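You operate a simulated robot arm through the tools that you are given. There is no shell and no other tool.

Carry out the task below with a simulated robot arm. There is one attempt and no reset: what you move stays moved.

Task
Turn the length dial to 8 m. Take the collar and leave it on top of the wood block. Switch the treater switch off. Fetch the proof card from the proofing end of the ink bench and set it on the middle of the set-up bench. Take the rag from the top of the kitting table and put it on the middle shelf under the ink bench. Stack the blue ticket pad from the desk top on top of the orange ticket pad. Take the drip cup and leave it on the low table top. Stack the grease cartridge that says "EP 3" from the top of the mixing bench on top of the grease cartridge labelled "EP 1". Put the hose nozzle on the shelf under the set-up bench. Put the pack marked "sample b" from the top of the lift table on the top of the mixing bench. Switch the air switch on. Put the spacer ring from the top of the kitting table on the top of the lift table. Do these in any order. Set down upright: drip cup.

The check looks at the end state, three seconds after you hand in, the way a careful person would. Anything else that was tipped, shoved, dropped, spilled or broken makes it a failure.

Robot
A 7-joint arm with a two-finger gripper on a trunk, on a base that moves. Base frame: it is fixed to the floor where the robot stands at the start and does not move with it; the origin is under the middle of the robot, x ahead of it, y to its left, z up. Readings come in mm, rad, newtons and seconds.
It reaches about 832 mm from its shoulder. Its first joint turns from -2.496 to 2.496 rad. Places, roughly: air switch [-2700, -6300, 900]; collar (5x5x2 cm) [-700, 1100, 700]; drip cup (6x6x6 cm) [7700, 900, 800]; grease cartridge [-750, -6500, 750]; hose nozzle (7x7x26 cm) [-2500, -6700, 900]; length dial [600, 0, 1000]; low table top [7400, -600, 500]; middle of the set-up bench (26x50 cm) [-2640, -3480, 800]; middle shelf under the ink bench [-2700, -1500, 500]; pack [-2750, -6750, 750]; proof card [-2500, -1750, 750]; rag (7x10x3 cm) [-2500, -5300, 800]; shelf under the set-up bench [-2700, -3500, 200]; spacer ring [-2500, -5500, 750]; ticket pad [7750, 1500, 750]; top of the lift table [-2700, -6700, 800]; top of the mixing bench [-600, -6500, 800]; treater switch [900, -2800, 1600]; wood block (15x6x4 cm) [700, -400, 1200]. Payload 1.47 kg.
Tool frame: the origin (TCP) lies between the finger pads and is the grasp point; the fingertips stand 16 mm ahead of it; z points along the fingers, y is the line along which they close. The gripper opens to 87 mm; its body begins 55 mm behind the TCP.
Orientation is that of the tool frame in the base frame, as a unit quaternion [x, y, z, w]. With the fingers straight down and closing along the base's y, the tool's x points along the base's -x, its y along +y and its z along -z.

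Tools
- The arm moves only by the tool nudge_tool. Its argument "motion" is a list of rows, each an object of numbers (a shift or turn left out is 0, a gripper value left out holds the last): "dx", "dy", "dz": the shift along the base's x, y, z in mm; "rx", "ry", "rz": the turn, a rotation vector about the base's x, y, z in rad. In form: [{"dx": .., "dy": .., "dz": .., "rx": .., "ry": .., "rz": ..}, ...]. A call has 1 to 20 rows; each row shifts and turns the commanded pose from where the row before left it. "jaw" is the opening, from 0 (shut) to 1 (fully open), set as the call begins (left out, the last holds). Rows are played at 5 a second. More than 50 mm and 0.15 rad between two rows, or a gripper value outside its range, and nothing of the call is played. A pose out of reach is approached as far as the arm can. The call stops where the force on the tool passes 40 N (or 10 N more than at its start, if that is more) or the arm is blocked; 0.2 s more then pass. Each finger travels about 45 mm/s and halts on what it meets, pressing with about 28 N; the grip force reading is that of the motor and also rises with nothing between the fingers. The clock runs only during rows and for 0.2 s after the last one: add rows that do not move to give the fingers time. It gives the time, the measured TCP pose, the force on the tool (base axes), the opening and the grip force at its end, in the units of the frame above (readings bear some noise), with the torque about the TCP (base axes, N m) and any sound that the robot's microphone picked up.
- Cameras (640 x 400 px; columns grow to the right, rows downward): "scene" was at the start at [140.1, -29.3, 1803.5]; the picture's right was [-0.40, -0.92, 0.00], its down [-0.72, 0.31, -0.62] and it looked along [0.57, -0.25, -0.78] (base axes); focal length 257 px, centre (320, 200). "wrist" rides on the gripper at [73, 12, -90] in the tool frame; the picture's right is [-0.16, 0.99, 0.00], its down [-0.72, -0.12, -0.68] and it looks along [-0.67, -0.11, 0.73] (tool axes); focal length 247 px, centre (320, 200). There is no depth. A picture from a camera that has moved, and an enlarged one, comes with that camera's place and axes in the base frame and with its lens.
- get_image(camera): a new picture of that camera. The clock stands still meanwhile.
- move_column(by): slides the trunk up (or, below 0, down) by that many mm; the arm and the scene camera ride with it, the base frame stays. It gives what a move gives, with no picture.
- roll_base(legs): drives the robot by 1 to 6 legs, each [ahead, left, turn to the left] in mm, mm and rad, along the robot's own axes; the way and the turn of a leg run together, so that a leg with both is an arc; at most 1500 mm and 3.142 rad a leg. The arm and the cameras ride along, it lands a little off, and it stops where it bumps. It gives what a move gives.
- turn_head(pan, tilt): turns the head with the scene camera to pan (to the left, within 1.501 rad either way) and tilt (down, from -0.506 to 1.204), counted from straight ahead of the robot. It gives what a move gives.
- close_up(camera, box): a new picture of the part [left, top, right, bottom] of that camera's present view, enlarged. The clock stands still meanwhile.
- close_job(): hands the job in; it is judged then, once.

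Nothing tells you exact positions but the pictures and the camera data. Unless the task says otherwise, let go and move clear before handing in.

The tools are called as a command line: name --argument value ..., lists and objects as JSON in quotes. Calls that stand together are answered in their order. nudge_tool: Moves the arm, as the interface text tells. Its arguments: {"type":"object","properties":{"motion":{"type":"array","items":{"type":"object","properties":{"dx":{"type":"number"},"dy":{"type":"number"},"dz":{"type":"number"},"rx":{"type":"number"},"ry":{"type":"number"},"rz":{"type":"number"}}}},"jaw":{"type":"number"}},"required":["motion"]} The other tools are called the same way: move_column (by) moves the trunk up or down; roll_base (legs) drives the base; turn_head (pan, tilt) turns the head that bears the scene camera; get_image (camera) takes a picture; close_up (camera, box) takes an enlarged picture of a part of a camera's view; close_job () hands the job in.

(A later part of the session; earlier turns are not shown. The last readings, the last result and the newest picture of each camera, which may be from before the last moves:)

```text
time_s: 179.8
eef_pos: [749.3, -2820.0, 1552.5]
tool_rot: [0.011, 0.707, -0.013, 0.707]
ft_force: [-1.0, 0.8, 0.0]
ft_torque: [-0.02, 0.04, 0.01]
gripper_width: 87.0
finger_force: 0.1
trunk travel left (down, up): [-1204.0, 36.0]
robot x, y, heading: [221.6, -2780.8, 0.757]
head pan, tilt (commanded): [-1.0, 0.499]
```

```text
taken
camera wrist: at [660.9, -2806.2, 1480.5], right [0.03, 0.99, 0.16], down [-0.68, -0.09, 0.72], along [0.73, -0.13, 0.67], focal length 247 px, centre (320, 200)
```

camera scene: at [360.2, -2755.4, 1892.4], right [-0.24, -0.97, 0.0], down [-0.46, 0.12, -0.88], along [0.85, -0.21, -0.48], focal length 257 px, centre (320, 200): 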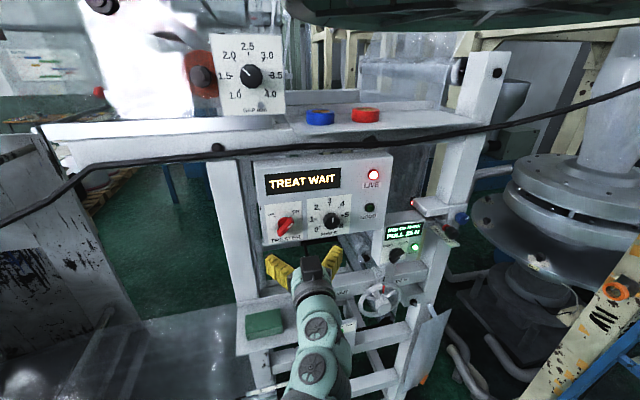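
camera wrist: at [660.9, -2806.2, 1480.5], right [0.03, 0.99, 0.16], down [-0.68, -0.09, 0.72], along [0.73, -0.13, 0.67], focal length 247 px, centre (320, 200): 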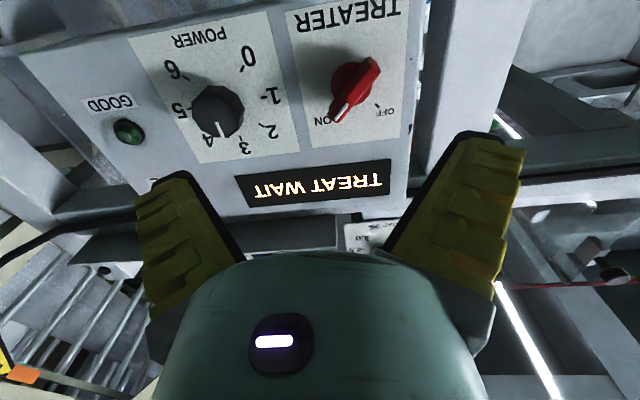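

close_up --camera "wrist" --box '[270, 20, 430, 160]'

close_up --camera "scene" --box '[240, 190, 336, 250]'

```text
2.86 times, centred on (350, 90) of wrist
camera zoom: at [660.9, -2806.2, 1480.5], right [0.03, 0.99, 0.16], down [-0.68, -0.09, 0.72], along [0.73, -0.13, 0.67], focal length 706 px, centre (234, 514)
```

zoom: 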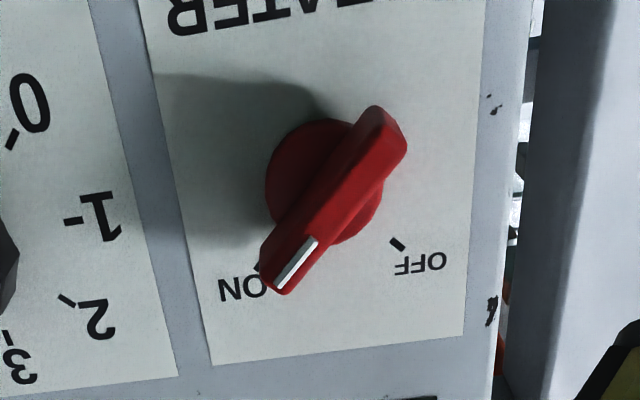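

```text
6.67 times, centred on (288, 220) of scene
camera zoom: at [360.2, -2755.4, 1892.4], right [-0.24, -0.97, 0.0], down [-0.46, 0.12, -0.88], along [0.85, -0.21, -0.48], focal length 1715 px, centre (533, 67)
```

zoom: 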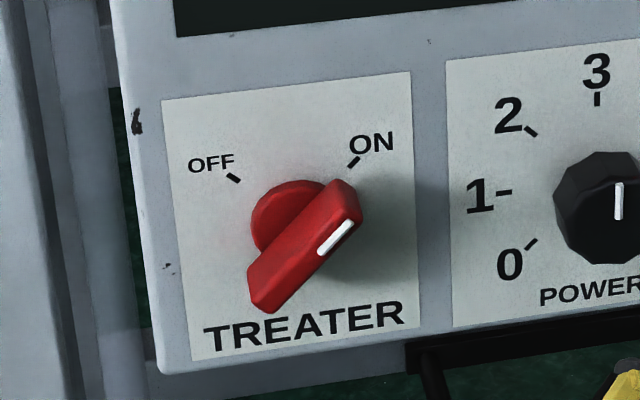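

The switch's axis is at about (874, −2798, 1552); its bar points to ON at 45° right, OFF is at 45° left, so a 90° counter-clockwise turn is needed. I'll rotate the hand 45° to straddle the bar and approach.

nudge_tool --motion '[{"dy": 4, "rx": 0.131, "rz": 0.034}, {"dy": 4, "rx": 0.131}, {"dy": 4, "rx": 0.131}, {"dy": 4, "rx": 0.131}, {"dy": 4, "rx": 0.131}, {"dy": 1.5, "rx": 0.131}]' --jaw 0.6

nudge_tool --motion '[{"dx": 20}, {"dx": 20}, {"dx": 20}]'

get_image --camera "wrist"

close_up --camera "scene" --box '[230, 190, 358, 270]'

```text
time_s: 181.2
eef_pos: [749.5, -2798.0, 1552.6]
tool_rot: [0.27, 0.654, 0.272, 0.652]
ft_force: [0.4, 0.0, 0.4]
ft_torque: [-0.01, 0.01, 0.02]
gripper_width: 57.2
finger_force: 3.3
trunk travel left (down, up): [-1204.0, 36.0]
robot x, y, heading: [221.2, -2781.0, 0.76]
head pan, tilt (commanded): [-1.0, 0.499]
```

```text
time_s: 181.9
eef_pos: [810.6, -2798.4, 1553.3]
tool_rot: [0.27, 0.654, 0.271, 0.653]
ft_force: [-0.4, 0.0, 0.1]
ft_torque: [0.03, -0.02, -0.01]
gripper_width: 57.4
finger_force: 3.7
trunk travel left (down, up): [-1204.0, 36.0]
robot x, y, heading: [222.7, -2784.1, 0.755]
head pan, tilt (commanded): [-1.0, 0.499]
```

```text
taken
camera wrist: at [721.5, -2739.7, 1509.8], right [0.0, 0.59, 0.81], down [-0.68, -0.6, 0.43], along [0.73, -0.55, 0.4], focal length 247 px, centre (320, 200)
```

wrist: 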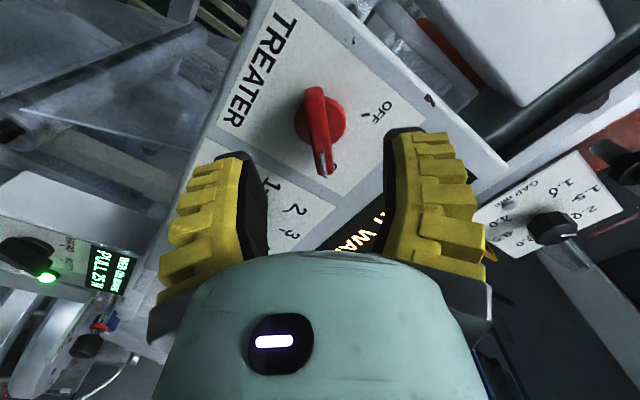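

```text
5.00 times, centred on (294, 230) of scene
camera zoom: at [360.2, -2755.4, 1892.4], right [-0.24, -0.97, 0.0], down [-0.46, 0.12, -0.88], along [0.85, -0.21, -0.48], focal length 1286 px, centre (450, 50)
```

zoom: 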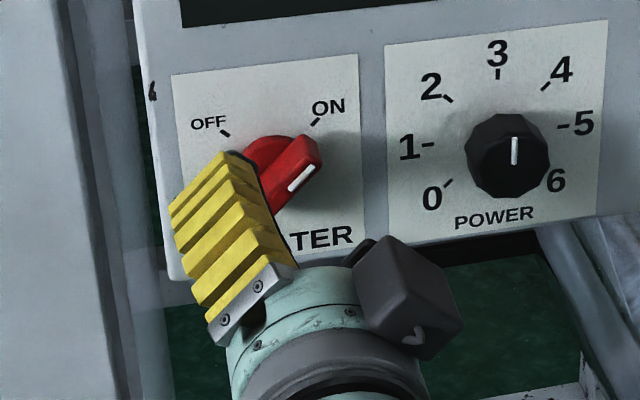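

The bar is neatly aligned between the fingers. I'll advance, grip it and turn it counter-clockwise in small steps.

nudge_tool --motion '[{"dx": 20, "dy": 1.5, "dz": -0.5}, {"dx": 20, "dy": 1.5, "dz": -0.5}]'

nudge_tool --motion '[{"dx": 0}, {"dx": 0}, {"dx": 0}, {"dx": 0}, {"dx": 0}, {"dx": 0}]' --jaw 0.0

get_image --camera "wrist"

```text
time_s: 182.6
eef_pos: [849.5, -2796.0, 1552.2]
tool_rot: [0.269, 0.654, 0.271, 0.653]
ft_force: [0.5, -0.2, 0.2]
ft_torque: [-0.01, 0.0, 0.02]
gripper_width: 57.4
finger_force: 3.6
trunk travel left (down, up): [-1204.0, 36.0]
robot x, y, heading: [219.1, -2783.6, 0.757]
head pan, tilt (commanded): [-1.0, 0.499]
```

```text
time_s: 183.9
eef_pos: [849.5, -2797.3, 1551.3]
tool_rot: [0.271, 0.655, 0.269, 0.652]
ft_force: [-10.2, -8.5, -5.1]
ft_torque: [0.0, 0.06, -0.06]
gripper_width: 6.2
finger_force: 29.7
trunk travel left (down, up): [-1204.0, 36.0]
robot x, y, heading: [216.3, -2783.5, 0.753]
head pan, tilt (commanded): [-1.0, 0.499]
```

```text
taken
camera wrist: at [759.9, -2737.4, 1508.1], right [0.0, 0.59, 0.81], down [-0.68, -0.59, 0.43], along [0.73, -0.55, 0.4], focal length 247 px, centre (320, 200)
```

wrist: 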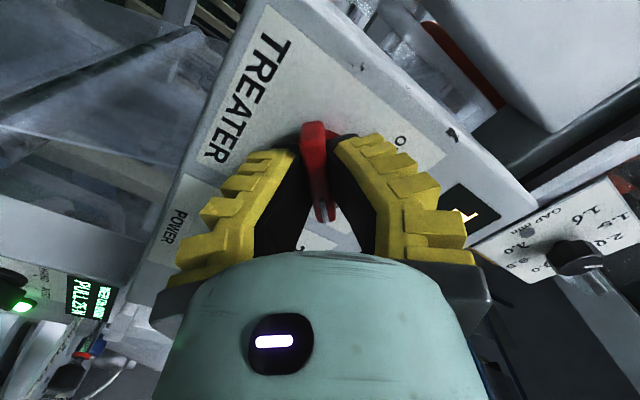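

nudge_tool --motion '[{"rx": -0.1}, {"rx": -0.1}, {"rx": -0.1}, {"rx": -0.1}, {"rx": -0.1}, {"rx": -0.1}, {"rx": -0.1}, {"rx": -0.1}]'

get_image --camera "wrist"

```text
time_s: 185.8
eef_pos: [847.6, -2797.1, 1551.3]
tool_rot: [-0.005, 0.709, -0.008, 0.705]
ft_force: [-5.8, -20.9, -11.4]
ft_torque: [0.06, 0.3, -0.2]
gripper_width: 6.4
finger_force: 29.7
trunk travel left (down, up): [-1204.0, 36.0]
robot x, y, heading: [219.5, -2785.5, 0.757]
head pan, tilt (commanded): [-1.0, 0.499]
```

```text
taken
camera wrist: at [758.8, -2787.6, 1478.1], right [0.0, 0.99, 0.14], down [-0.68, -0.1, 0.73], along [0.74, -0.1, 0.67], focal length 247 px, centre (320, 200)
```

wrist: 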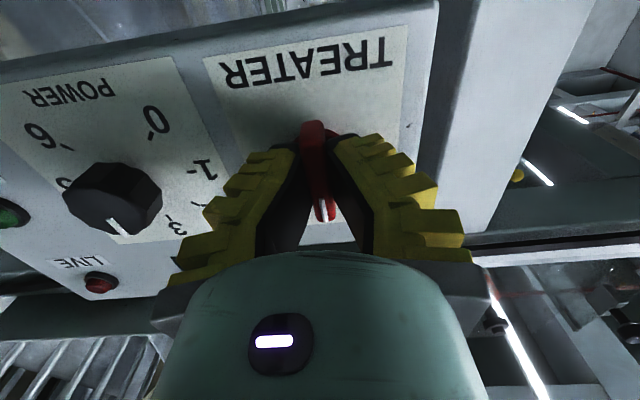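

The bar follows and the LIVE lamp is already dark. Continue to OFF.

nudge_tool --motion '[{"rx": -0.1, "dy": -1}, {"rx": -0.1, "dy": -1}, {"rx": -0.1}, {"rx": -0.1}, {"rx": -0.1}, {"rx": -0.1}, {"rx": -0.1}, {"rx": -0.07}, {"rx": 0}]'

get_image --camera "wrist"

close_up --camera "scene" --box '[230, 150, 390, 250]'

```text
time_s: 187.8
eef_pos: [849.0, -2798.5, 1551.3]
tool_rot: [-0.272, 0.655, -0.271, 0.651]
ft_force: [-10.4, -17.2, -10.1]
ft_torque: [0.02, 0.08, -0.11]
gripper_width: 6.3
finger_force: 30.2
trunk travel left (down, up): [-1204.0, 36.0]
robot x, y, heading: [220.4, -2786.3, 0.757]
head pan, tilt (commanded): [-1.0, 0.499]
```

```text
taken
camera wrist: at [759.6, -2842.5, 1491.8], right [0.0, 0.81, -0.59], down [-0.68, 0.43, 0.6], along [0.74, 0.4, 0.55], focal length 247 px, centre (320, 200)
```

wrist: 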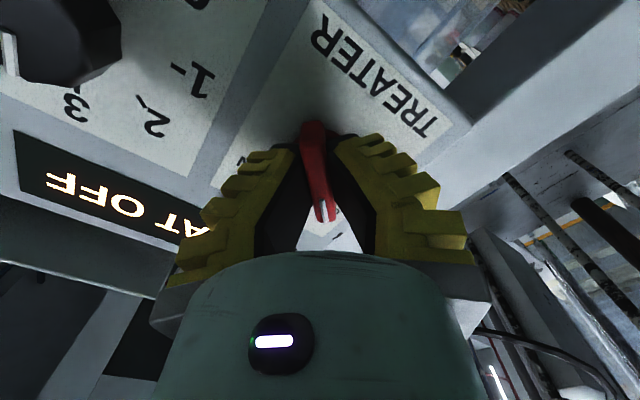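

```text
4.00 times, centred on (310, 200) of scene
camera zoom: at [360.2, -2755.5, 1892.1], right [-0.24, -0.97, 0.0], down [-0.47, 0.11, -0.88], along [0.85, -0.21, -0.48], focal length 1029 px, centre (360, 200)
```

zoom: 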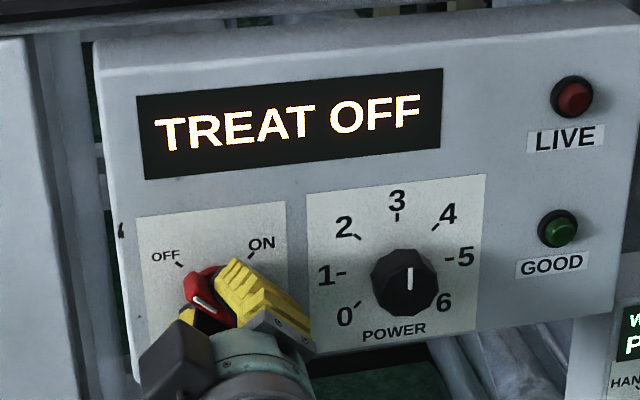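

The display says "TREAT OFF" and the bar points to OFF. I release and back away.

nudge_tool --motion '[{"dx": 0}, {"dx": 0}, {"dx": 0}, {"dx": 0}]' --jaw 0.5

nudge_tool --motion '[{"dx": -25}, {"dx": -25}, {"dx": -25, "rx": 0.13}, {"dx": -25, "rx": 0.13}, {"rx": 0.13}, {"rx": 0.13}, {"rx": 0.13}, {"rx": 0.13}]'

close_up --camera "scene" --box '[230, 150, 390, 250]'

```text
time_s: 188.8
eef_pos: [850.4, -2797.2, 1552.2]
tool_rot: [-0.271, 0.654, -0.271, 0.652]
ft_force: [1.0, 0.5, -0.2]
ft_torque: [-0.01, 0.02, 0.01]
gripper_width: 49.2
finger_force: 3.9
trunk travel left (down, up): [-1204.0, 36.0]
robot x, y, heading: [220.4, -2782.6, 0.755]
head pan, tilt (commanded): [-1.0, 0.499]
```

```text
time_s: 190.6
eef_pos: [748.9, -2797.9, 1551.7]
tool_rot: [-0.001, 0.708, -0.002, 0.706]
ft_force: [0.0, -0.9, 0.3]
ft_torque: [0.02, 0.02, -0.02]
gripper_width: 49.3
finger_force: 4.1
trunk travel left (down, up): [-1204.0, 36.0]
robot x, y, heading: [221.2, -2778.9, 0.75]
head pan, tilt (commanded): [-1.0, 0.499]
```

```text
4.00 times, centred on (310, 200) of scene
camera zoom: at [360.2, -2755.4, 1892.4], right [-0.24, -0.97, 0.0], down [-0.46, 0.12, -0.88], along [0.85, -0.21, -0.48], focal length 1029 px, centre (360, 200)
```

zoom: 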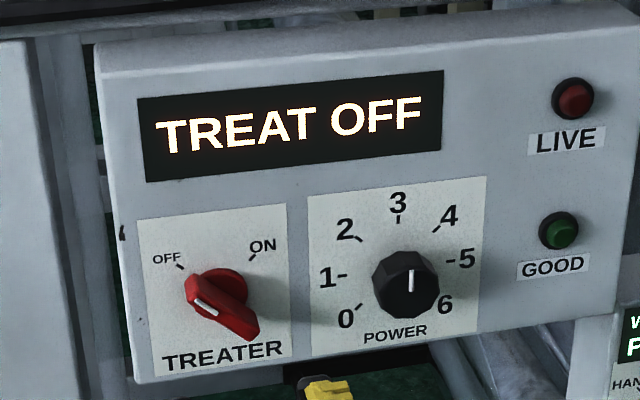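

Treater switch done. I drive back out the way I came, south of the stands and then west.

roll_base --legs '[[-252, -271, 0], [-430, -242, 0], [-1089, 987, 0]]'

move_column --by -400

roll_base --legs '[[0, 0, 1.57], [0, 0, 1.57]]'

get_image --camera "scene"

```text
time_s: 202.2
eef_pos: [-855.8, -3654.0, 1551.6]
tool_rot: [0.017, 0.708, -0.021, 0.706]
ft_force: [0.2, -0.7, -0.9]
ft_torque: [0.0, 0.04, 0.0]
gripper_width: 49.3
finger_force: 3.6
trunk travel left (down, up): [-1204.0, 36.0]
robot x, y, heading: [-1381.7, -3610.4, 0.702]
head pan, tilt (commanded): [-1.0, 0.499]
```

```text
time_s: 206.1
eef_pos: [-856.9, -3650.9, 1151.8]
tool_rot: [0.017, 0.708, -0.022, 0.706]
ft_force: [0.5, -1.1, 0.5]
ft_torque: [-0.03, 0.0, 0.02]
gripper_width: 49.2
finger_force: 3.7
trunk travel left (down, up): [-804.0, 436.0]
robot x, y, heading: [-1382.0, -3607.1, 0.699]
head pan, tilt (commanded): [-1.0, 0.499]
```

```text
time_s: 214.1
eef_pos: [-1912.4, -3564.9, 1151.9]
tool_rot: [0.708, -0.015, -0.706, -0.021]
ft_force: [-1.2, -0.4, -0.2]
ft_torque: [0.01, 0.01, 0.03]
gripper_width: 49.1
finger_force: 4.0
trunk travel left (down, up): [-804.0, 436.0]
robot x, y, heading: [-1384.7, -3606.6, -2.438]
head pan, tilt (commanded): [-1.0, 0.499]
```

```text
taken
camera scene: at [-1522.8, -3625.2, 1492.4], right [0.29, 0.96, 0.0], down [0.46, -0.14, -0.88], along [-0.84, 0.26, -0.48], focal length 257 px, centre (320, 200)
```

scene: 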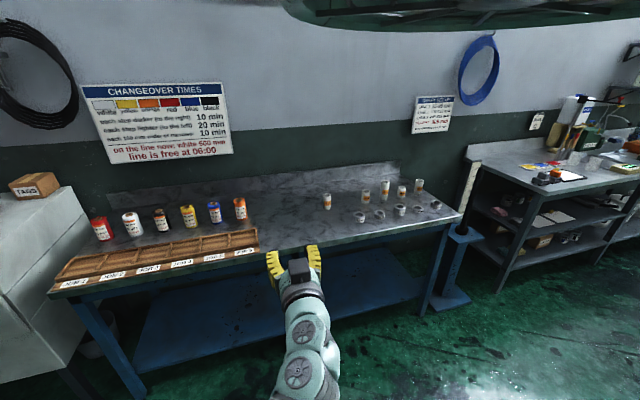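

This is the set-up bench (cans at left, cups at right, free middle), and the ink bench is to the right. I'll roll north to the ink bench to look for the proof card.

roll_base --legs '[[-969, -1145, 0]]'

get_image --camera "scene"

```text
time_s: 221.6
eef_pos: [-1914.0, -2071.9, 1151.2]
tool_rot: [0.708, -0.013, -0.706, -0.018]
ft_force: [0.4, 0.3, -0.1]
ft_torque: [-0.01, 0.0, -0.01]
gripper_width: 48.9
finger_force: 4.4
trunk travel left (down, up): [-804.0, 436.0]
robot x, y, heading: [-1386.2, -2109.1, -2.428]
head pan, tilt (commanded): [-1.0, 0.499]
```

```text
taken
camera scene: at [-1525.6, -2129.4, 1492.4], right [0.28, 0.96, 0.0], down [0.46, -0.14, -0.88], along [-0.84, 0.25, -0.48], focal length 257 px, centre (320, 200)
```

scene: 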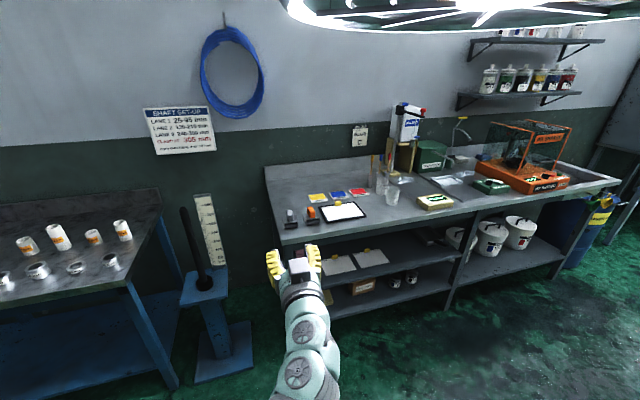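

close_up --camera "scene" --box '[265, 150, 425, 250]'

close_up --camera "scene" --box '[400, 130, 600, 255]'

close_up --camera "scene" --box '[270, 210, 470, 335]'

```text
4.00 times, centred on (345, 200) of scene
camera zoom: at [-1525.6, -2129.4, 1492.4], right [0.28, 0.96, 0.0], down [0.46, -0.14, -0.88], along [-0.84, 0.25, -0.48], focal length 1029 px, centre (220, 200)
```

zoom: 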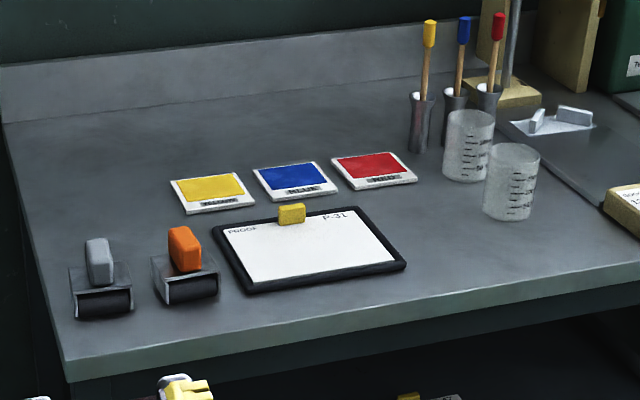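

```text
3.20 times, centred on (500, 192) of scene
camera zoom: at [-1525.6, -2129.4, 1492.4], right [0.28, 0.96, 0.0], down [0.46, -0.14, -0.88], along [-0.84, 0.25, -0.48], focal length 823 px, centre (-256, 224)
```

zoom: 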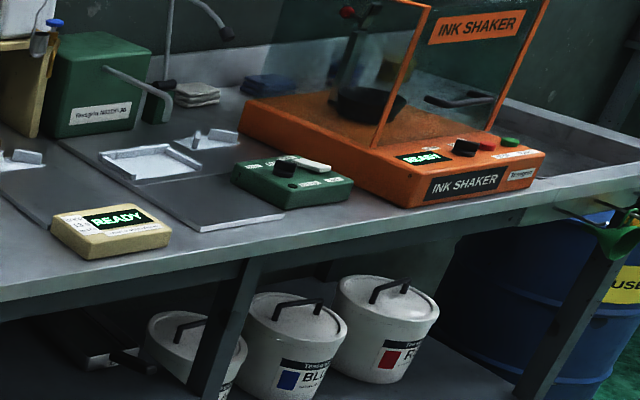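

```text
3.20 times, centred on (370, 272) of scene
camera zoom: at [-1525.6, -2129.4, 1492.4], right [0.28, 0.96, 0.0], down [0.46, -0.14, -0.88], along [-0.84, 0.25, -0.48], focal length 823 px, centre (160, -32)
```

zoom: 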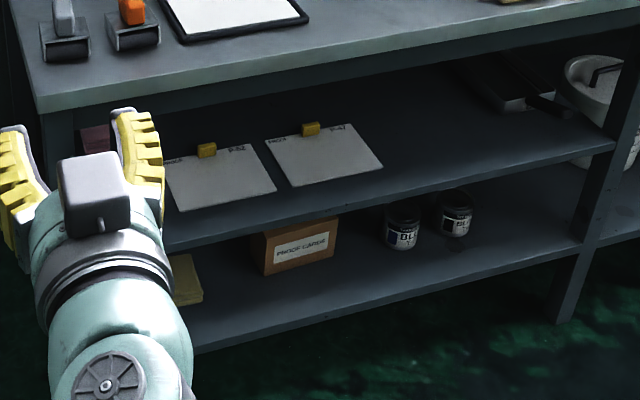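

The proof card "P-31" lies on a black mat on the ink bench top at its left (proofing) end, with a yellow tab to hold it. I'll pitch the fingers down and roll closer to localize it with the wrist camera.

nudge_tool --motion '[{"dx": 2.4, "dz": -36.4, "ry": -0.131}, {"dx": 7.1, "dz": -35.8, "ry": -0.131}, {"dx": 11.7, "dz": -34.6, "ry": -0.131}, {"dx": 16.2, "dz": -32.7, "ry": -0.131}, {"dx": 20.3, "dz": -30.4, "ry": -0.131}, {"dx": 24.1, "dz": -27.4, "ry": -0.131}, {"dx": 27.4, "dz": -24.1, "ry": -0.131}, {"dx": 30.4, "dz": -20.3, "ry": -0.131}, {"dx": 32.7, "dz": -16.2, "ry": -0.131}, {"dx": 34.6, "dz": -11.7, "ry": -0.131}, {"dx": 35.8, "dz": -7.1, "ry": -0.131}, {"dx": 36.4, "dz": -2.4, "ry": -0.131}]' --jaw 1.0

move_column --by 170

nudge_tool --motion '[{"dx": -40}, {"dx": -40}, {"dx": -40}, {"dx": -40}]'

get_image --camera "wrist"

```text
time_s: 224.2
eef_pos: [-1633.2, -2071.1, 871.0]
tool_rot: [1.0, 0.003, 0.004, -0.022]
ft_force: [0.2, 0.2, 0.4]
ft_torque: [0.01, -0.02, 0.03]
gripper_width: 87.1
finger_force: 0.2
trunk travel left (down, up): [-804.0, 436.0]
robot x, y, heading: [-1382.9, -2109.5, -2.432]
head pan, tilt (commanded): [-1.0, 0.499]
```

```text
time_s: 226.1
eef_pos: [-1635.4, -2072.0, 1041.1]
tool_rot: [1.0, 0.003, 0.003, -0.021]
ft_force: [-0.8, 0.3, -0.6]
ft_torque: [0.0, -0.02, -0.03]
gripper_width: 87.1
finger_force: 0.1
trunk travel left (down, up): [-974.0, 266.0]
robot x, y, heading: [-1386.9, -2109.5, -2.43]
head pan, tilt (commanded): [-1.0, 0.499]
```

```text
time_s: 227.1
eef_pos: [-1792.5, -2071.0, 1044.4]
tool_rot: [1.0, 0.003, 0.004, -0.021]
ft_force: [0.5, -0.2, -0.2]
ft_torque: [0.0, 0.04, 0.0]
gripper_width: 87.2
finger_force: 0.1
trunk travel left (down, up): [-974.0, 266.0]
robot x, y, heading: [-1381.5, -2111.6, -2.43]
head pan, tilt (commanded): [-1.0, 0.499]
```

```text
taken
camera wrist: at [-1720.3, -2087.5, 1133.8], right [-0.15, -0.99, -0.04], down [-0.73, 0.08, 0.68], along [-0.67, 0.13, -0.73], focal length 247 px, centre (320, 200)
```

wrist: 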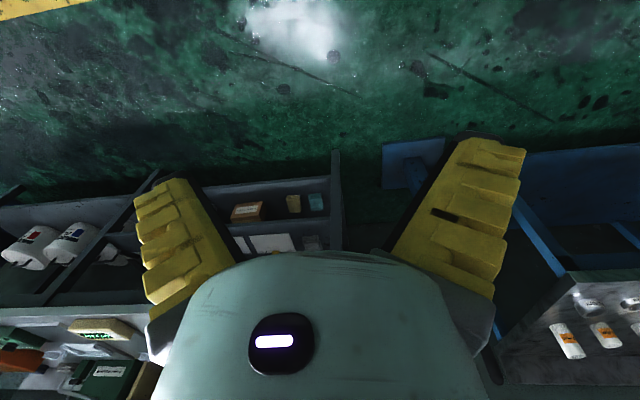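

roll_base --legs '[[105, -520, 0]]'

get_image --camera "wrist"

get_image --camera "scene"

```text
time_s: 230.1
eef_pos: [-2206.5, -1749.9, 1044.3]
tool_rot: [1.0, -0.001, 0.002, -0.021]
ft_force: [0.6, 0.0, -0.5]
ft_torque: [-0.03, 0.0, 0.01]
gripper_width: 86.9
finger_force: 0.0
trunk travel left (down, up): [-974.0, 266.0]
robot x, y, heading: [-1798.7, -1794.1, -2.439]
head pan, tilt (commanded): [-1.0, 0.499]
```

```text
taken
camera wrist: at [-2133.2, -1765.8, 1133.7], right [-0.16, -0.99, -0.04], down [-0.73, 0.09, 0.68], along [-0.67, 0.14, -0.73], focal length 247 px, centre (320, 200)
```

wrist: 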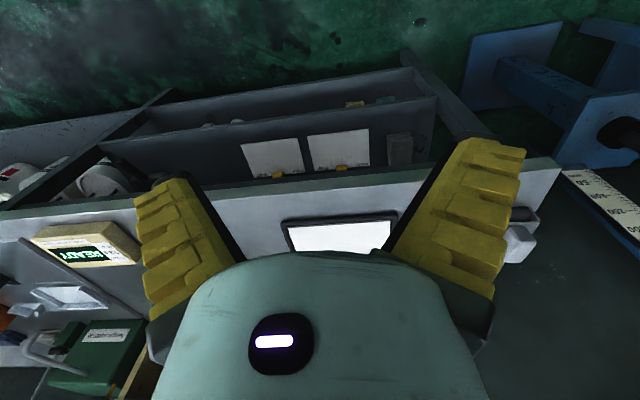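

```text
taken
camera scene: at [-1939.0, -1809.1, 1662.4], right [0.29, 0.96, 0.0], down [0.46, -0.14, -0.88], along [-0.84, 0.25, -0.48], focal length 257 px, centre (320, 200)
```

scene: 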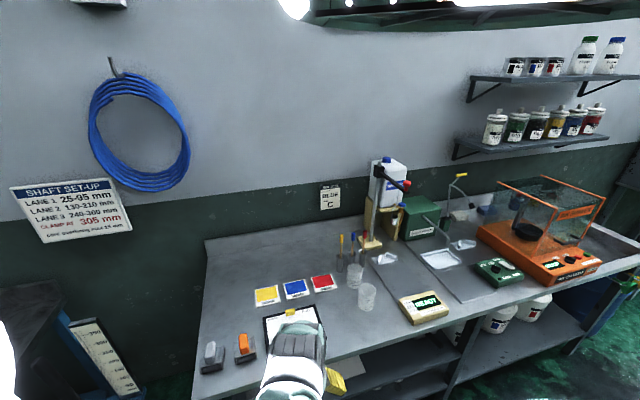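

close_up --camera "scene" --box '[190, 260, 390, 385]'

```text
3.20 times, centred on (290, 322) of scene
camera zoom: at [-1939.0, -1809.1, 1662.4], right [0.29, 0.96, 0.0], down [0.46, -0.14, -0.88], along [-0.84, 0.25, -0.48], focal length 823 px, centre (416, -192)
```

zoom: 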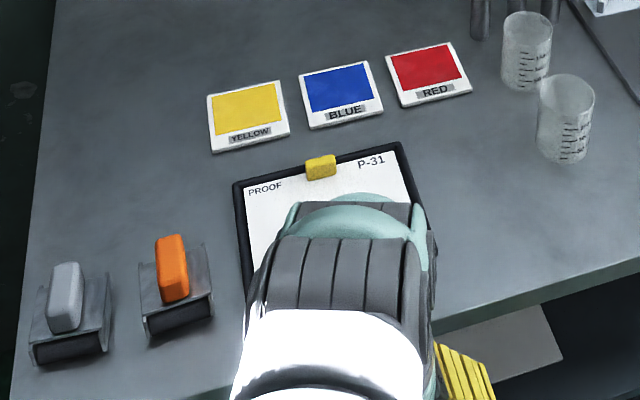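

The tab is at about (−2556, −1733, 872); gripping it front-to-back will hold the card best. I'll level the hand and turn it 90° here, before going over the bench.

nudge_tool --motion '[{"rx": -0.042}, {"rz": 0.131}, {"rz": 0.131}, {"rz": 0.131}, {"rz": 0.131}, {"rz": 0.131}, {"rz": 0.131}, {"rz": 0.131}, {"rz": 0.131}, {"rz": 0.131}, {"rz": 0.131}, {"rz": 0.131}, {"rz": 0.131}]'

roll_base --legs '[[121, -93, 0]]'

get_image --camera "wrist"

get_image --camera "scene"

```text
time_s: 232.9
eef_pos: [-2206.6, -1750.7, 1043.2]
tool_rot: [0.706, 0.708, 0.001, -0.001]
ft_force: [0.5, -0.2, -0.6]
ft_torque: [-0.02, -0.03, 0.0]
gripper_width: 87.2
finger_force: 0.0
trunk travel left (down, up): [-974.0, 266.0]
robot x, y, heading: [-1798.9, -1790.8, -2.435]
head pan, tilt (commanded): [-1.0, 0.499]
```

```text
time_s: 234.3
eef_pos: [-2359.4, -1757.7, 1044.7]
tool_rot: [0.706, 0.708, 0.002, -0.002]
ft_force: [0.0, 0.1, 0.2]
ft_torque: [0.03, 0.02, 0.02]
gripper_width: 87.0
finger_force: 0.0
trunk travel left (down, up): [-974.0, 266.0]
robot x, y, heading: [-1951.0, -1798.1, -2.435]
head pan, tilt (commanded): [-1.0, 0.499]
```

```text
taken
camera wrist: at [-2347.5, -1685.5, 1134.2], right [0.99, -0.16, 0.0], down [-0.11, -0.73, 0.68], along [-0.11, -0.67, -0.74], focal length 247 px, centre (320, 200)
```

wrist: 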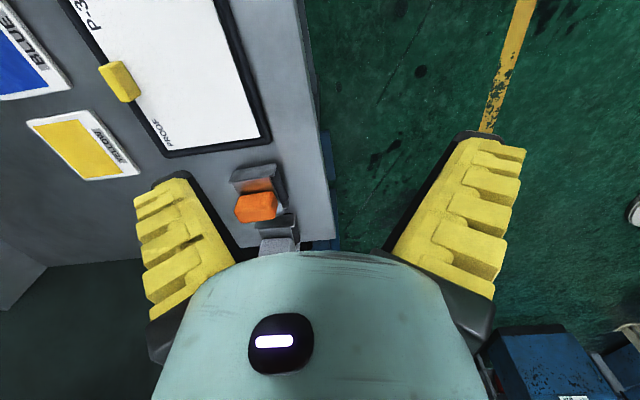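

```text
taken
camera scene: at [-2092.2, -1816.3, 1662.4], right [0.29, 0.96, 0.0], down [0.46, -0.14, -0.88], along [-0.84, 0.25, -0.48], focal length 257 px, centre (320, 200)
```

scene: 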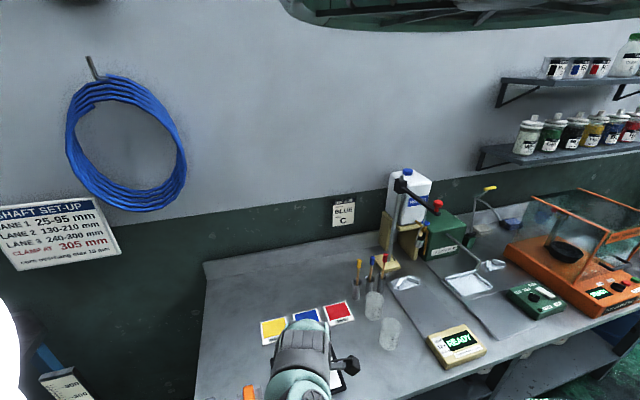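

roll_base --legs '[[29, -58, 0]]'

nudge_tool --motion '[{"dz": 40}, {"dz": 40}, {"dz": 40}]'

move_column --by -200

nudge_tool --motion '[{"dx": -33}, {"dx": -33}, {"dx": -33}, {"dx": -33}]'

get_image --camera "wrist"

```text
time_s: 235.3
eef_pos: [-2419.0, -1730.7, 1044.2]
tool_rot: [0.706, 0.708, 0.002, -0.002]
ft_force: [-1.0, -0.3, 0.1]
ft_torque: [0.01, 0.01, -0.02]
gripper_width: 87.1
finger_force: 0.0
trunk travel left (down, up): [-974.0, 266.0]
robot x, y, heading: [-2010.9, -1767.7, -2.438]
head pan, tilt (commanded): [-1.0, 0.499]
```

```text
time_s: 236.1
eef_pos: [-2418.9, -1733.5, 1165.4]
tool_rot: [0.707, 0.707, 0.002, -0.001]
ft_force: [-0.4, 0.3, -0.8]
ft_torque: [-0.01, 0.01, 0.01]
gripper_width: 87.0
finger_force: 0.2
trunk travel left (down, up): [-974.0, 266.0]
robot x, y, heading: [-2011.8, -1772.4, -2.434]
head pan, tilt (commanded): [-1.0, 0.499]
```

```text
time_s: 238.3
eef_pos: [-2417.9, -1733.6, 962.7]
tool_rot: [0.706, 0.708, 0.001, -0.002]
ft_force: [0.3, 0.1, -0.2]
ft_torque: [0.02, -0.01, -0.02]
gripper_width: 87.0
finger_force: 0.0
trunk travel left (down, up): [-774.0, 466.0]
robot x, y, heading: [-2010.2, -1771.1, -2.435]
head pan, tilt (commanded): [-1.0, 0.499]
```

```text
time_s: 239.3
eef_pos: [-2549.8, -1733.8, 964.6]
tool_rot: [0.706, 0.709, 0.002, -0.003]
ft_force: [-0.5, 0.5, -0.7]
ft_torque: [-0.02, 0.02, -0.01]
gripper_width: 86.9
finger_force: 0.1
trunk travel left (down, up): [-774.0, 466.0]
robot x, y, heading: [-2014.3, -1769.3, -2.436]
head pan, tilt (commanded): [-1.0, 0.499]
```

```text
taken
camera wrist: at [-2537.9, -1662.4, 1054.7], right [0.99, -0.16, 0.0], down [-0.11, -0.73, 0.68], along [-0.11, -0.67, -0.74], focal length 247 px, centre (320, 200)
```

wrist: 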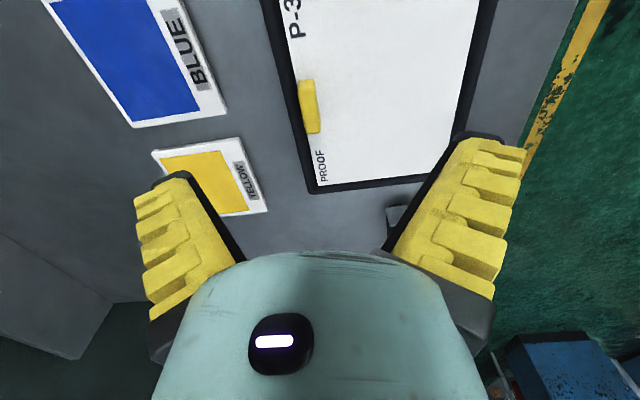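

The tab is thin front-to-back and about 4 cm long, top at z≈873. I'll centre on it, descend with partly closed fingers and check.

nudge_tool --motion '[{"dx": -7, "dy": -1}, {"dz": -25}, {"dz": -25}, {"dz": -20}]' --jaw 0.5

get_image --camera "wrist"

```text
time_s: 240.3
eef_pos: [-2558.4, -1735.6, 894.2]
tool_rot: [0.706, 0.708, 0.002, -0.001]
ft_force: [-0.4, 0.1, 1.3]
ft_torque: [0.01, 0.0, 0.0]
gripper_width: 49.0
finger_force: 4.1
trunk travel left (down, up): [-774.0, 466.0]
robot x, y, heading: [-2008.6, -1770.4, -2.431]
head pan, tilt (commanded): [-1.0, 0.499]
```

```text
taken
camera wrist: at [-2546.1, -1663.1, 984.2], right [0.99, -0.15, 0.0], down [-0.11, -0.73, 0.68], along [-0.1, -0.67, -0.74], focal length 247 px, centre (320, 200)
```

wrist: 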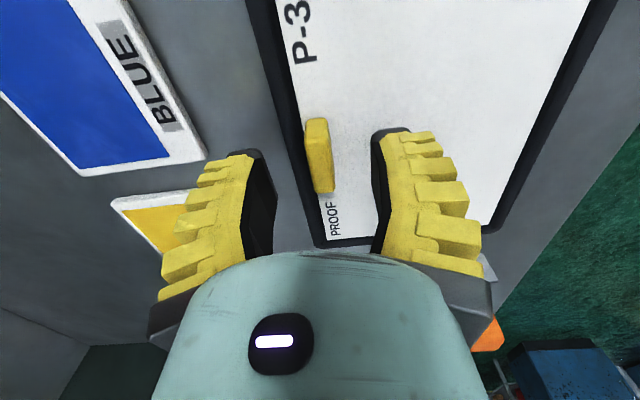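

nudge_tool --motion '[{"dz": -6, "dy": 1}, {"dz": -5}]'

nudge_tool --motion '[{"dx": 0}, {"dx": 0}, {"dx": 0}, {"dx": 0}]' --jaw 0.0

get_image --camera "wrist"

```text
time_s: 240.9
eef_pos: [-2558.6, -1732.3, 883.4]
tool_rot: [0.707, 0.708, 0.002, -0.003]
ft_force: [-0.1, 0.2, -0.8]
ft_torque: [-0.01, 0.02, 0.01]
gripper_width: 49.2
finger_force: 4.1
trunk travel left (down, up): [-774.0, 466.0]
robot x, y, heading: [-2011.0, -1775.8, -2.433]
head pan, tilt (commanded): [-1.0, 0.499]
```

```text
time_s: 241.9
eef_pos: [-2558.9, -1732.6, 884.8]
tool_rot: [0.707, 0.707, 0.002, -0.001]
ft_force: [3.6, -1.3, 8.4]
ft_torque: [-0.09, -0.04, -0.02]
gripper_width: 6.3
finger_force: 27.8
trunk travel left (down, up): [-774.0, 466.0]
robot x, y, heading: [-2014.4, -1772.0, -2.439]
head pan, tilt (commanded): [-1.0, 0.499]
```

```text
taken
camera wrist: at [-2546.6, -1661.8, 974.2], right [0.99, -0.16, 0.0], down [-0.11, -0.73, 0.68], along [-0.11, -0.67, -0.74], focal length 247 px, centre (320, 200)
```

wrist: 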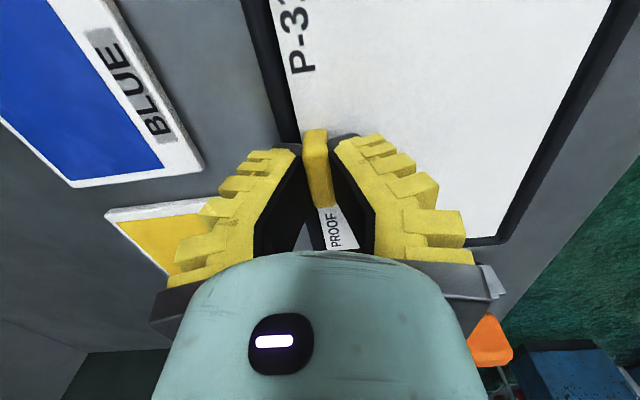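

The tab is gripped. I lift slowly and check that only the card comes up.

nudge_tool --motion '[{"dz": 8}, {"dz": 12}, {"dz": 20}, {"dz": 30}, {"dz": 30}]'

get_image --camera "wrist"

get_image --camera "scene"

```text
time_s: 243.1
eef_pos: [-2559.8, -1734.2, 982.2]
tool_rot: [0.706, 0.708, 0.002, -0.001]
ft_force: [0.1, -1.0, -1.3]
ft_torque: [0.03, 0.0, 0.0]
gripper_width: 6.1
finger_force: 28.3
trunk travel left (down, up): [-774.0, 466.0]
robot x, y, heading: [-2012.6, -1772.4, -2.438]
head pan, tilt (commanded): [-1.0, 0.499]
```

```text
taken
camera wrist: at [-2547.4, -1662.8, 1072.5], right [0.99, -0.16, 0.0], down [-0.12, -0.73, 0.68], along [-0.1, -0.67, -0.74], focal length 247 px, centre (320, 200)
```

wrist: 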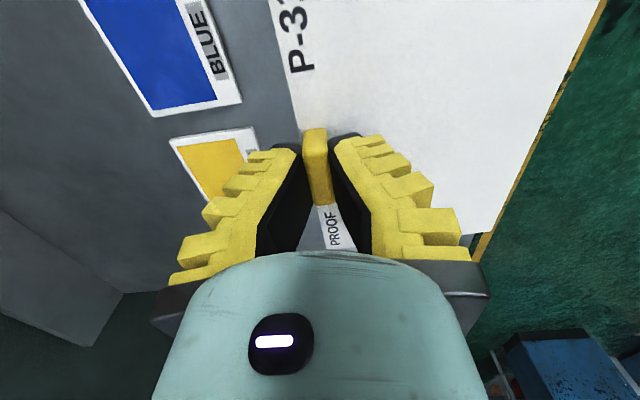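

```text
taken
camera scene: at [-2151.4, -1790.4, 1462.4], right [0.29, 0.96, 0.0], down [0.46, -0.14, -0.88], along [-0.84, 0.25, -0.48], focal length 257 px, centre (320, 200)
```

scene: 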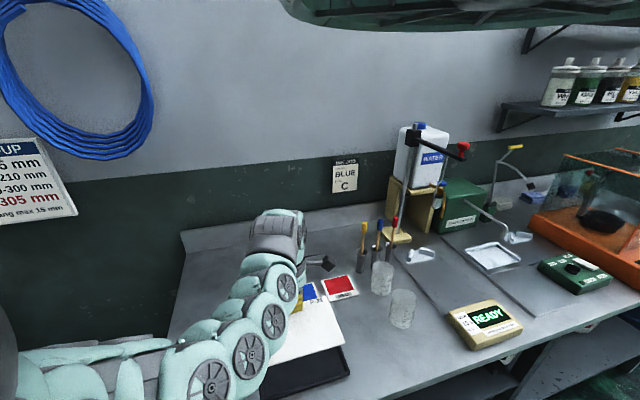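

Only the card came up, held level by its tab. I'll carry it back out and south to the set-up bench.

nudge_tool --motion '[{"dz": 30}, {"dz": 30}]'

roll_base --legs '[[-305, 259, 0], [560, 660, 0], [560, 660, 0]]'

get_image --camera "scene"

get_image --camera "wrist"

```text
time_s: 243.7
eef_pos: [-2557.9, -1733.9, 1041.7]
tool_rot: [0.707, 0.707, 0.003, -0.001]
ft_force: [0.1, 0.1, -0.3]
ft_torque: [0.02, 0.05, -0.03]
gripper_width: 6.1
finger_force: 27.8
trunk travel left (down, up): [-774.0, 466.0]
robot x, y, heading: [-2014.5, -1773.1, -2.431]
head pan, tilt (commanded): [-1.0, 0.499]
```

```text
time_s: 254.4
eef_pos: [-2172.9, -3438.7, 1042.5]
tool_rot: [0.711, 0.703, 0.002, -0.001]
ft_force: [0.5, -0.4, -0.4]
ft_torque: [0.01, -0.01, 0.03]
gripper_width: 5.9
finger_force: 28.4
trunk travel left (down, up): [-774.0, 466.0]
robot x, y, heading: [-1626.9, -3488.2, -2.453]
head pan, tilt (commanded): [-1.0, 0.499]
```

```text
taken
camera scene: at [-1768.6, -3501.5, 1462.4], right [0.3, 0.95, 0.0], down [0.46, -0.15, -0.88], along [-0.84, 0.27, -0.48], focal length 257 px, centre (320, 200)
```

scene: 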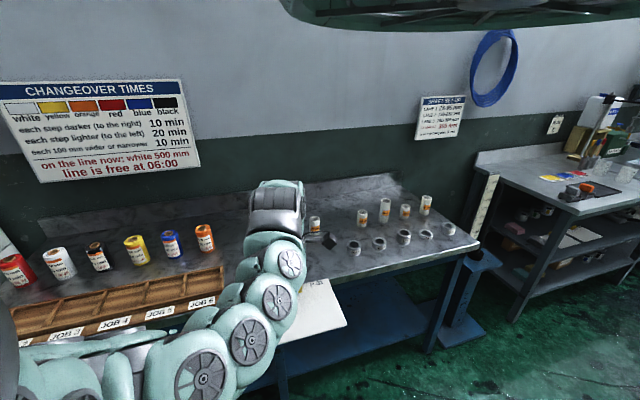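

```text
taken
camera wrist: at [-2160.6, -3367.4, 1132.6], right [0.99, -0.17, 0.0], down [-0.13, -0.73, 0.68], along [-0.12, -0.67, -0.74], focal length 247 px, centre (320, 200)
```

wrist: 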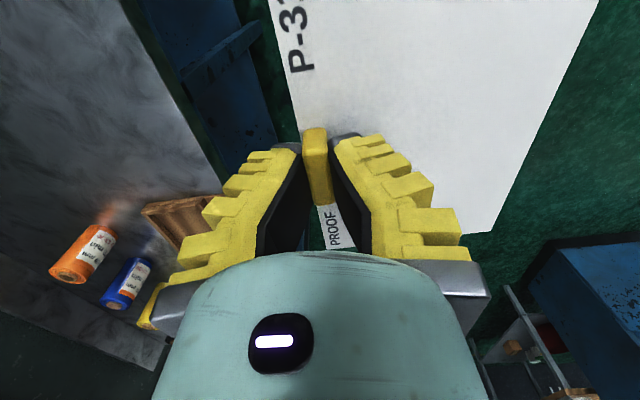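

The free middle of the set-up bench lies between the orange can and the cups, bench top about z=834. I'll stretch the arm out a bit and roll in high above the bench.

nudge_tool --motion '[{"dx": -32, "dy": -32}, {"dx": -32, "dy": -32}, {"dx": -30, "dy": -33}]'

roll_base --legs '[[265, -296, 0]]'

get_image --camera "scene"

get_image --camera "wrist"

```text
time_s: 255.2
eef_pos: [-2267.2, -3536.6, 1042.1]
tool_rot: [0.712, 0.702, 0.002, -0.001]
ft_force: [-0.2, 0.7, 0.3]
ft_torque: [-0.03, 0.01, 0.04]
gripper_width: 6.0
finger_force: 27.1
trunk travel left (down, up): [-774.0, 466.0]
robot x, y, heading: [-1629.2, -3483.9, -2.451]
head pan, tilt (commanded): [-1.0, 0.499]
```

```text
time_s: 257.7
eef_pos: [-2660.2, -3475.5, 1041.2]
tool_rot: [0.711, 0.703, 0.002, -0.001]
ft_force: [-0.3, -0.1, -0.3]
ft_torque: [-0.01, 0.01, 0.0]
gripper_width: 6.0
finger_force: 27.9
trunk travel left (down, up): [-774.0, 466.0]
robot x, y, heading: [-2024.2, -3425.9, -2.45]
head pan, tilt (commanded): [-1.0, 0.499]
```

```text
taken
camera scene: at [-2162.8, -3440.6, 1462.4], right [0.3, 0.95, 0.0], down [0.46, -0.14, -0.88], along [-0.84, 0.27, -0.48], focal length 257 px, centre (320, 200)
```

scene: 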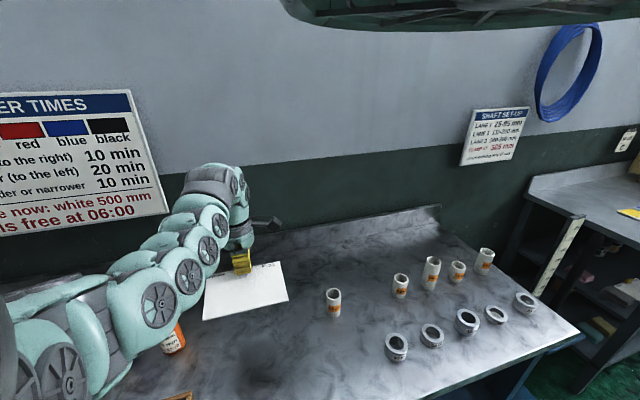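

```text
taken
camera wrist: at [-2648.0, -3403.6, 1131.6], right [0.99, -0.17, 0.0], down [-0.12, -0.73, 0.68], along [-0.12, -0.67, -0.74], focal length 247 px, centre (320, 200)
```

wrist: 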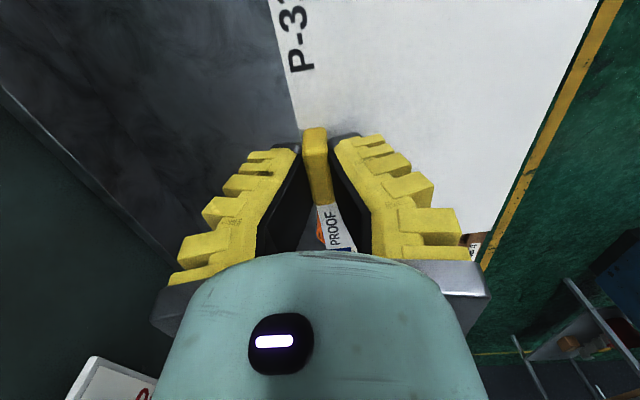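

The card hovers over the clear middle. Lowering with the trunk, then gently until it touches.

move_column --by -150

close_up --camera "scene" --box '[140, 190, 380, 340]'

```text
time_s: 259.5
eef_pos: [-2661.1, -3476.2, 891.9]
tool_rot: [0.712, 0.702, 0.002, -0.001]
ft_force: [0.5, 1.6, 0.0]
ft_torque: [0.0, 0.0, 0.02]
gripper_width: 5.8
finger_force: 28.1
trunk travel left (down, up): [-624.0, 616.0]
robot x, y, heading: [-2020.6, -3423.7, -2.45]
head pan, tilt (commanded): [-1.0, 0.499]
```

```text
2.67 times, centred on (260, 265) of scene
camera zoom: at [-2162.9, -3440.6, 1312.4], right [0.3, 0.95, 0.0], down [0.46, -0.14, -0.88], along [-0.84, 0.27, -0.48], focal length 686 px, centre (480, 27)
```

zoom: 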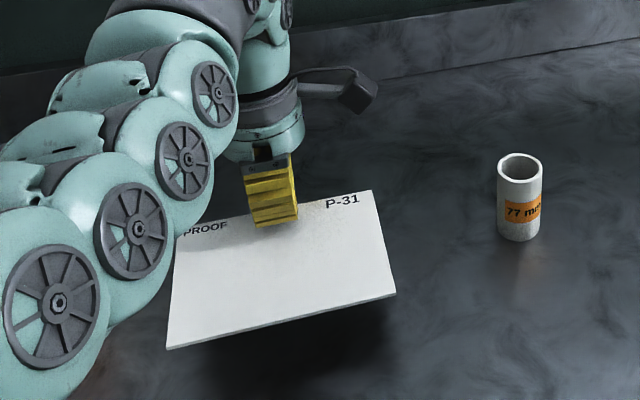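

nudge_tool --motion '[{"dz": -6}, {"dz": -6}, {"dz": -6}]'

nudge_tool --motion '[{"dz": -4}, {"dz": -4}, {"dz": -4}]'

close_up --camera "scene" --box '[140, 190, 380, 340]'

```text
time_s: 260.3
eef_pos: [-2660.3, -3475.9, 872.9]
tool_rot: [0.712, 0.702, 0.002, -0.001]
ft_force: [0.6, -0.2, -0.8]
ft_torque: [-0.01, 0.01, 0.03]
gripper_width: 6.0
finger_force: 28.3
trunk travel left (down, up): [-624.0, 616.0]
robot x, y, heading: [-2023.3, -3423.4, -2.453]
head pan, tilt (commanded): [-1.0, 0.499]
```

```text
time_s: 261.1
eef_pos: [-2660.9, -3475.7, 859.9]
tool_rot: [0.711, 0.704, 0.003, -0.001]
ft_force: [-0.3, 0.4, -1.1]
ft_torque: [0.02, -0.03, 0.0]
gripper_width: 6.1
finger_force: 28.4
trunk travel left (down, up): [-624.0, 616.0]
robot x, y, heading: [-2023.0, -3422.8, -2.446]
head pan, tilt (commanded): [-1.0, 0.499]
```

```text
2.67 times, centred on (260, 265) of scene
camera zoom: at [-2162.8, -3440.6, 1312.4], right [0.3, 0.95, 0.0], down [0.46, -0.14, -0.88], along [-0.84, 0.27, -0.48], focal length 686 px, centre (480, 27)
```

zoom: 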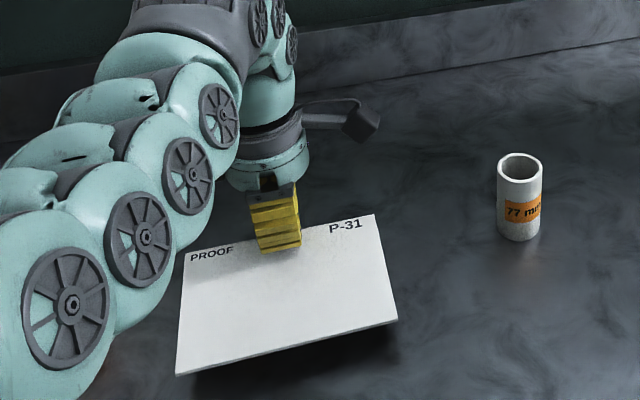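

nudge_tool --motion '[{"dz": -4}, {"dz": -4}, {"dz": -4}]'

nudge_tool --motion '[{"dz": -3}, {"dz": -3}]'

close_up --camera "scene" --box '[140, 190, 380, 340]'

```text
time_s: 261.9
eef_pos: [-2661.8, -3475.0, 850.5]
tool_rot: [0.711, 0.703, 0.002, -0.002]
ft_force: [0.6, 0.3, -0.7]
ft_torque: [0.02, 0.02, 0.03]
gripper_width: 5.8
finger_force: 28.3
trunk travel left (down, up): [-624.0, 616.0]
robot x, y, heading: [-2022.7, -3426.3, -2.442]
head pan, tilt (commanded): [-1.0, 0.499]
```

```text
time_s: 262.5
eef_pos: [-2661.9, -3474.3, 842.3]
tool_rot: [0.711, 0.703, 0.002, -0.003]
ft_force: [-0.3, -0.6, 0.4]
ft_torque: [-0.03, 0.0, 0.02]
gripper_width: 6.1
finger_force: 27.7
trunk travel left (down, up): [-624.0, 616.0]
robot x, y, heading: [-2022.4, -3422.8, -2.443]
head pan, tilt (commanded): [-1.0, 0.499]
```

```text
2.67 times, centred on (260, 265) of scene
camera zoom: at [-2162.8, -3440.6, 1312.4], right [0.3, 0.95, 0.0], down [0.46, -0.14, -0.88], along [-0.84, 0.27, -0.48], focal length 686 px, centre (480, 27)
```

zoom: 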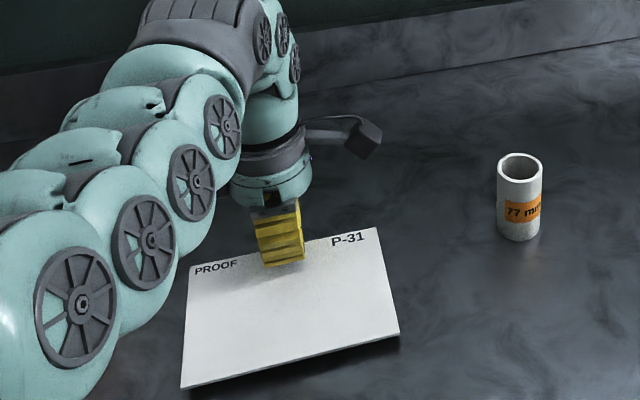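

nudge_tool --motion '[{"dz": -2}, {"dz": -2}]'

nudge_tool --motion '[{"dz": -2}, {"dz": -2}]'

```text
time_s: 263.1
eef_pos: [-2661.4, -3474.6, 840.6]
tool_rot: [0.711, 0.703, 0.003, -0.001]
ft_force: [-0.7, 0.2, 0.1]
ft_torque: [-0.02, -0.03, 0.02]
gripper_width: 6.2
finger_force: 27.7
trunk travel left (down, up): [-624.0, 616.0]
robot x, y, heading: [-2023.1, -3421.9, -2.449]
head pan, tilt (commanded): [-1.0, 0.499]
```

```text
time_s: 263.7
eef_pos: [-2662.0, -3475.3, 836.0]
tool_rot: [0.711, 0.703, 0.002, -0.002]
ft_force: [0.0, 0.4, -1.0]
ft_torque: [0.04, 0.01, 0.01]
gripper_width: 5.9
finger_force: 28.1
trunk travel left (down, up): [-624.0, 616.0]
robot x, y, heading: [-2019.7, -3421.5, -2.447]
head pan, tilt (commanded): [-1.0, 0.499]
```

nudge_tool --motion '[{"dz": -2}, {"dz": -2}]'

close_up --camera "scene" --box '[180, 240, 340, 340]'

```text
time_s: 264.3
eef_pos: [-2661.9, -3476.1, 832.7]
tool_rot: [0.711, 0.703, 0.002, -0.002]
ft_force: [0.1, -0.4, 0.6]
ft_torque: [0.0, 0.02, 0.02]
gripper_width: 5.8
finger_force: 27.8
trunk travel left (down, up): [-624.0, 616.0]
robot x, y, heading: [-2023.7, -3423.0, -2.452]
head pan, tilt (commanded): [-1.0, 0.499]
```

```text
4.00 times, centred on (260, 290) of scene
camera zoom: at [-2162.8, -3440.6, 1312.4], right [0.3, 0.95, 0.0], down [0.46, -0.14, -0.88], along [-0.84, 0.27, -0.48], focal length 1029 px, centre (560, -160)
```

zoom: 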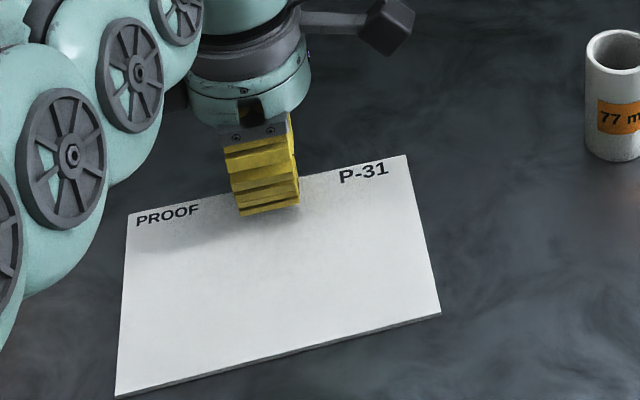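

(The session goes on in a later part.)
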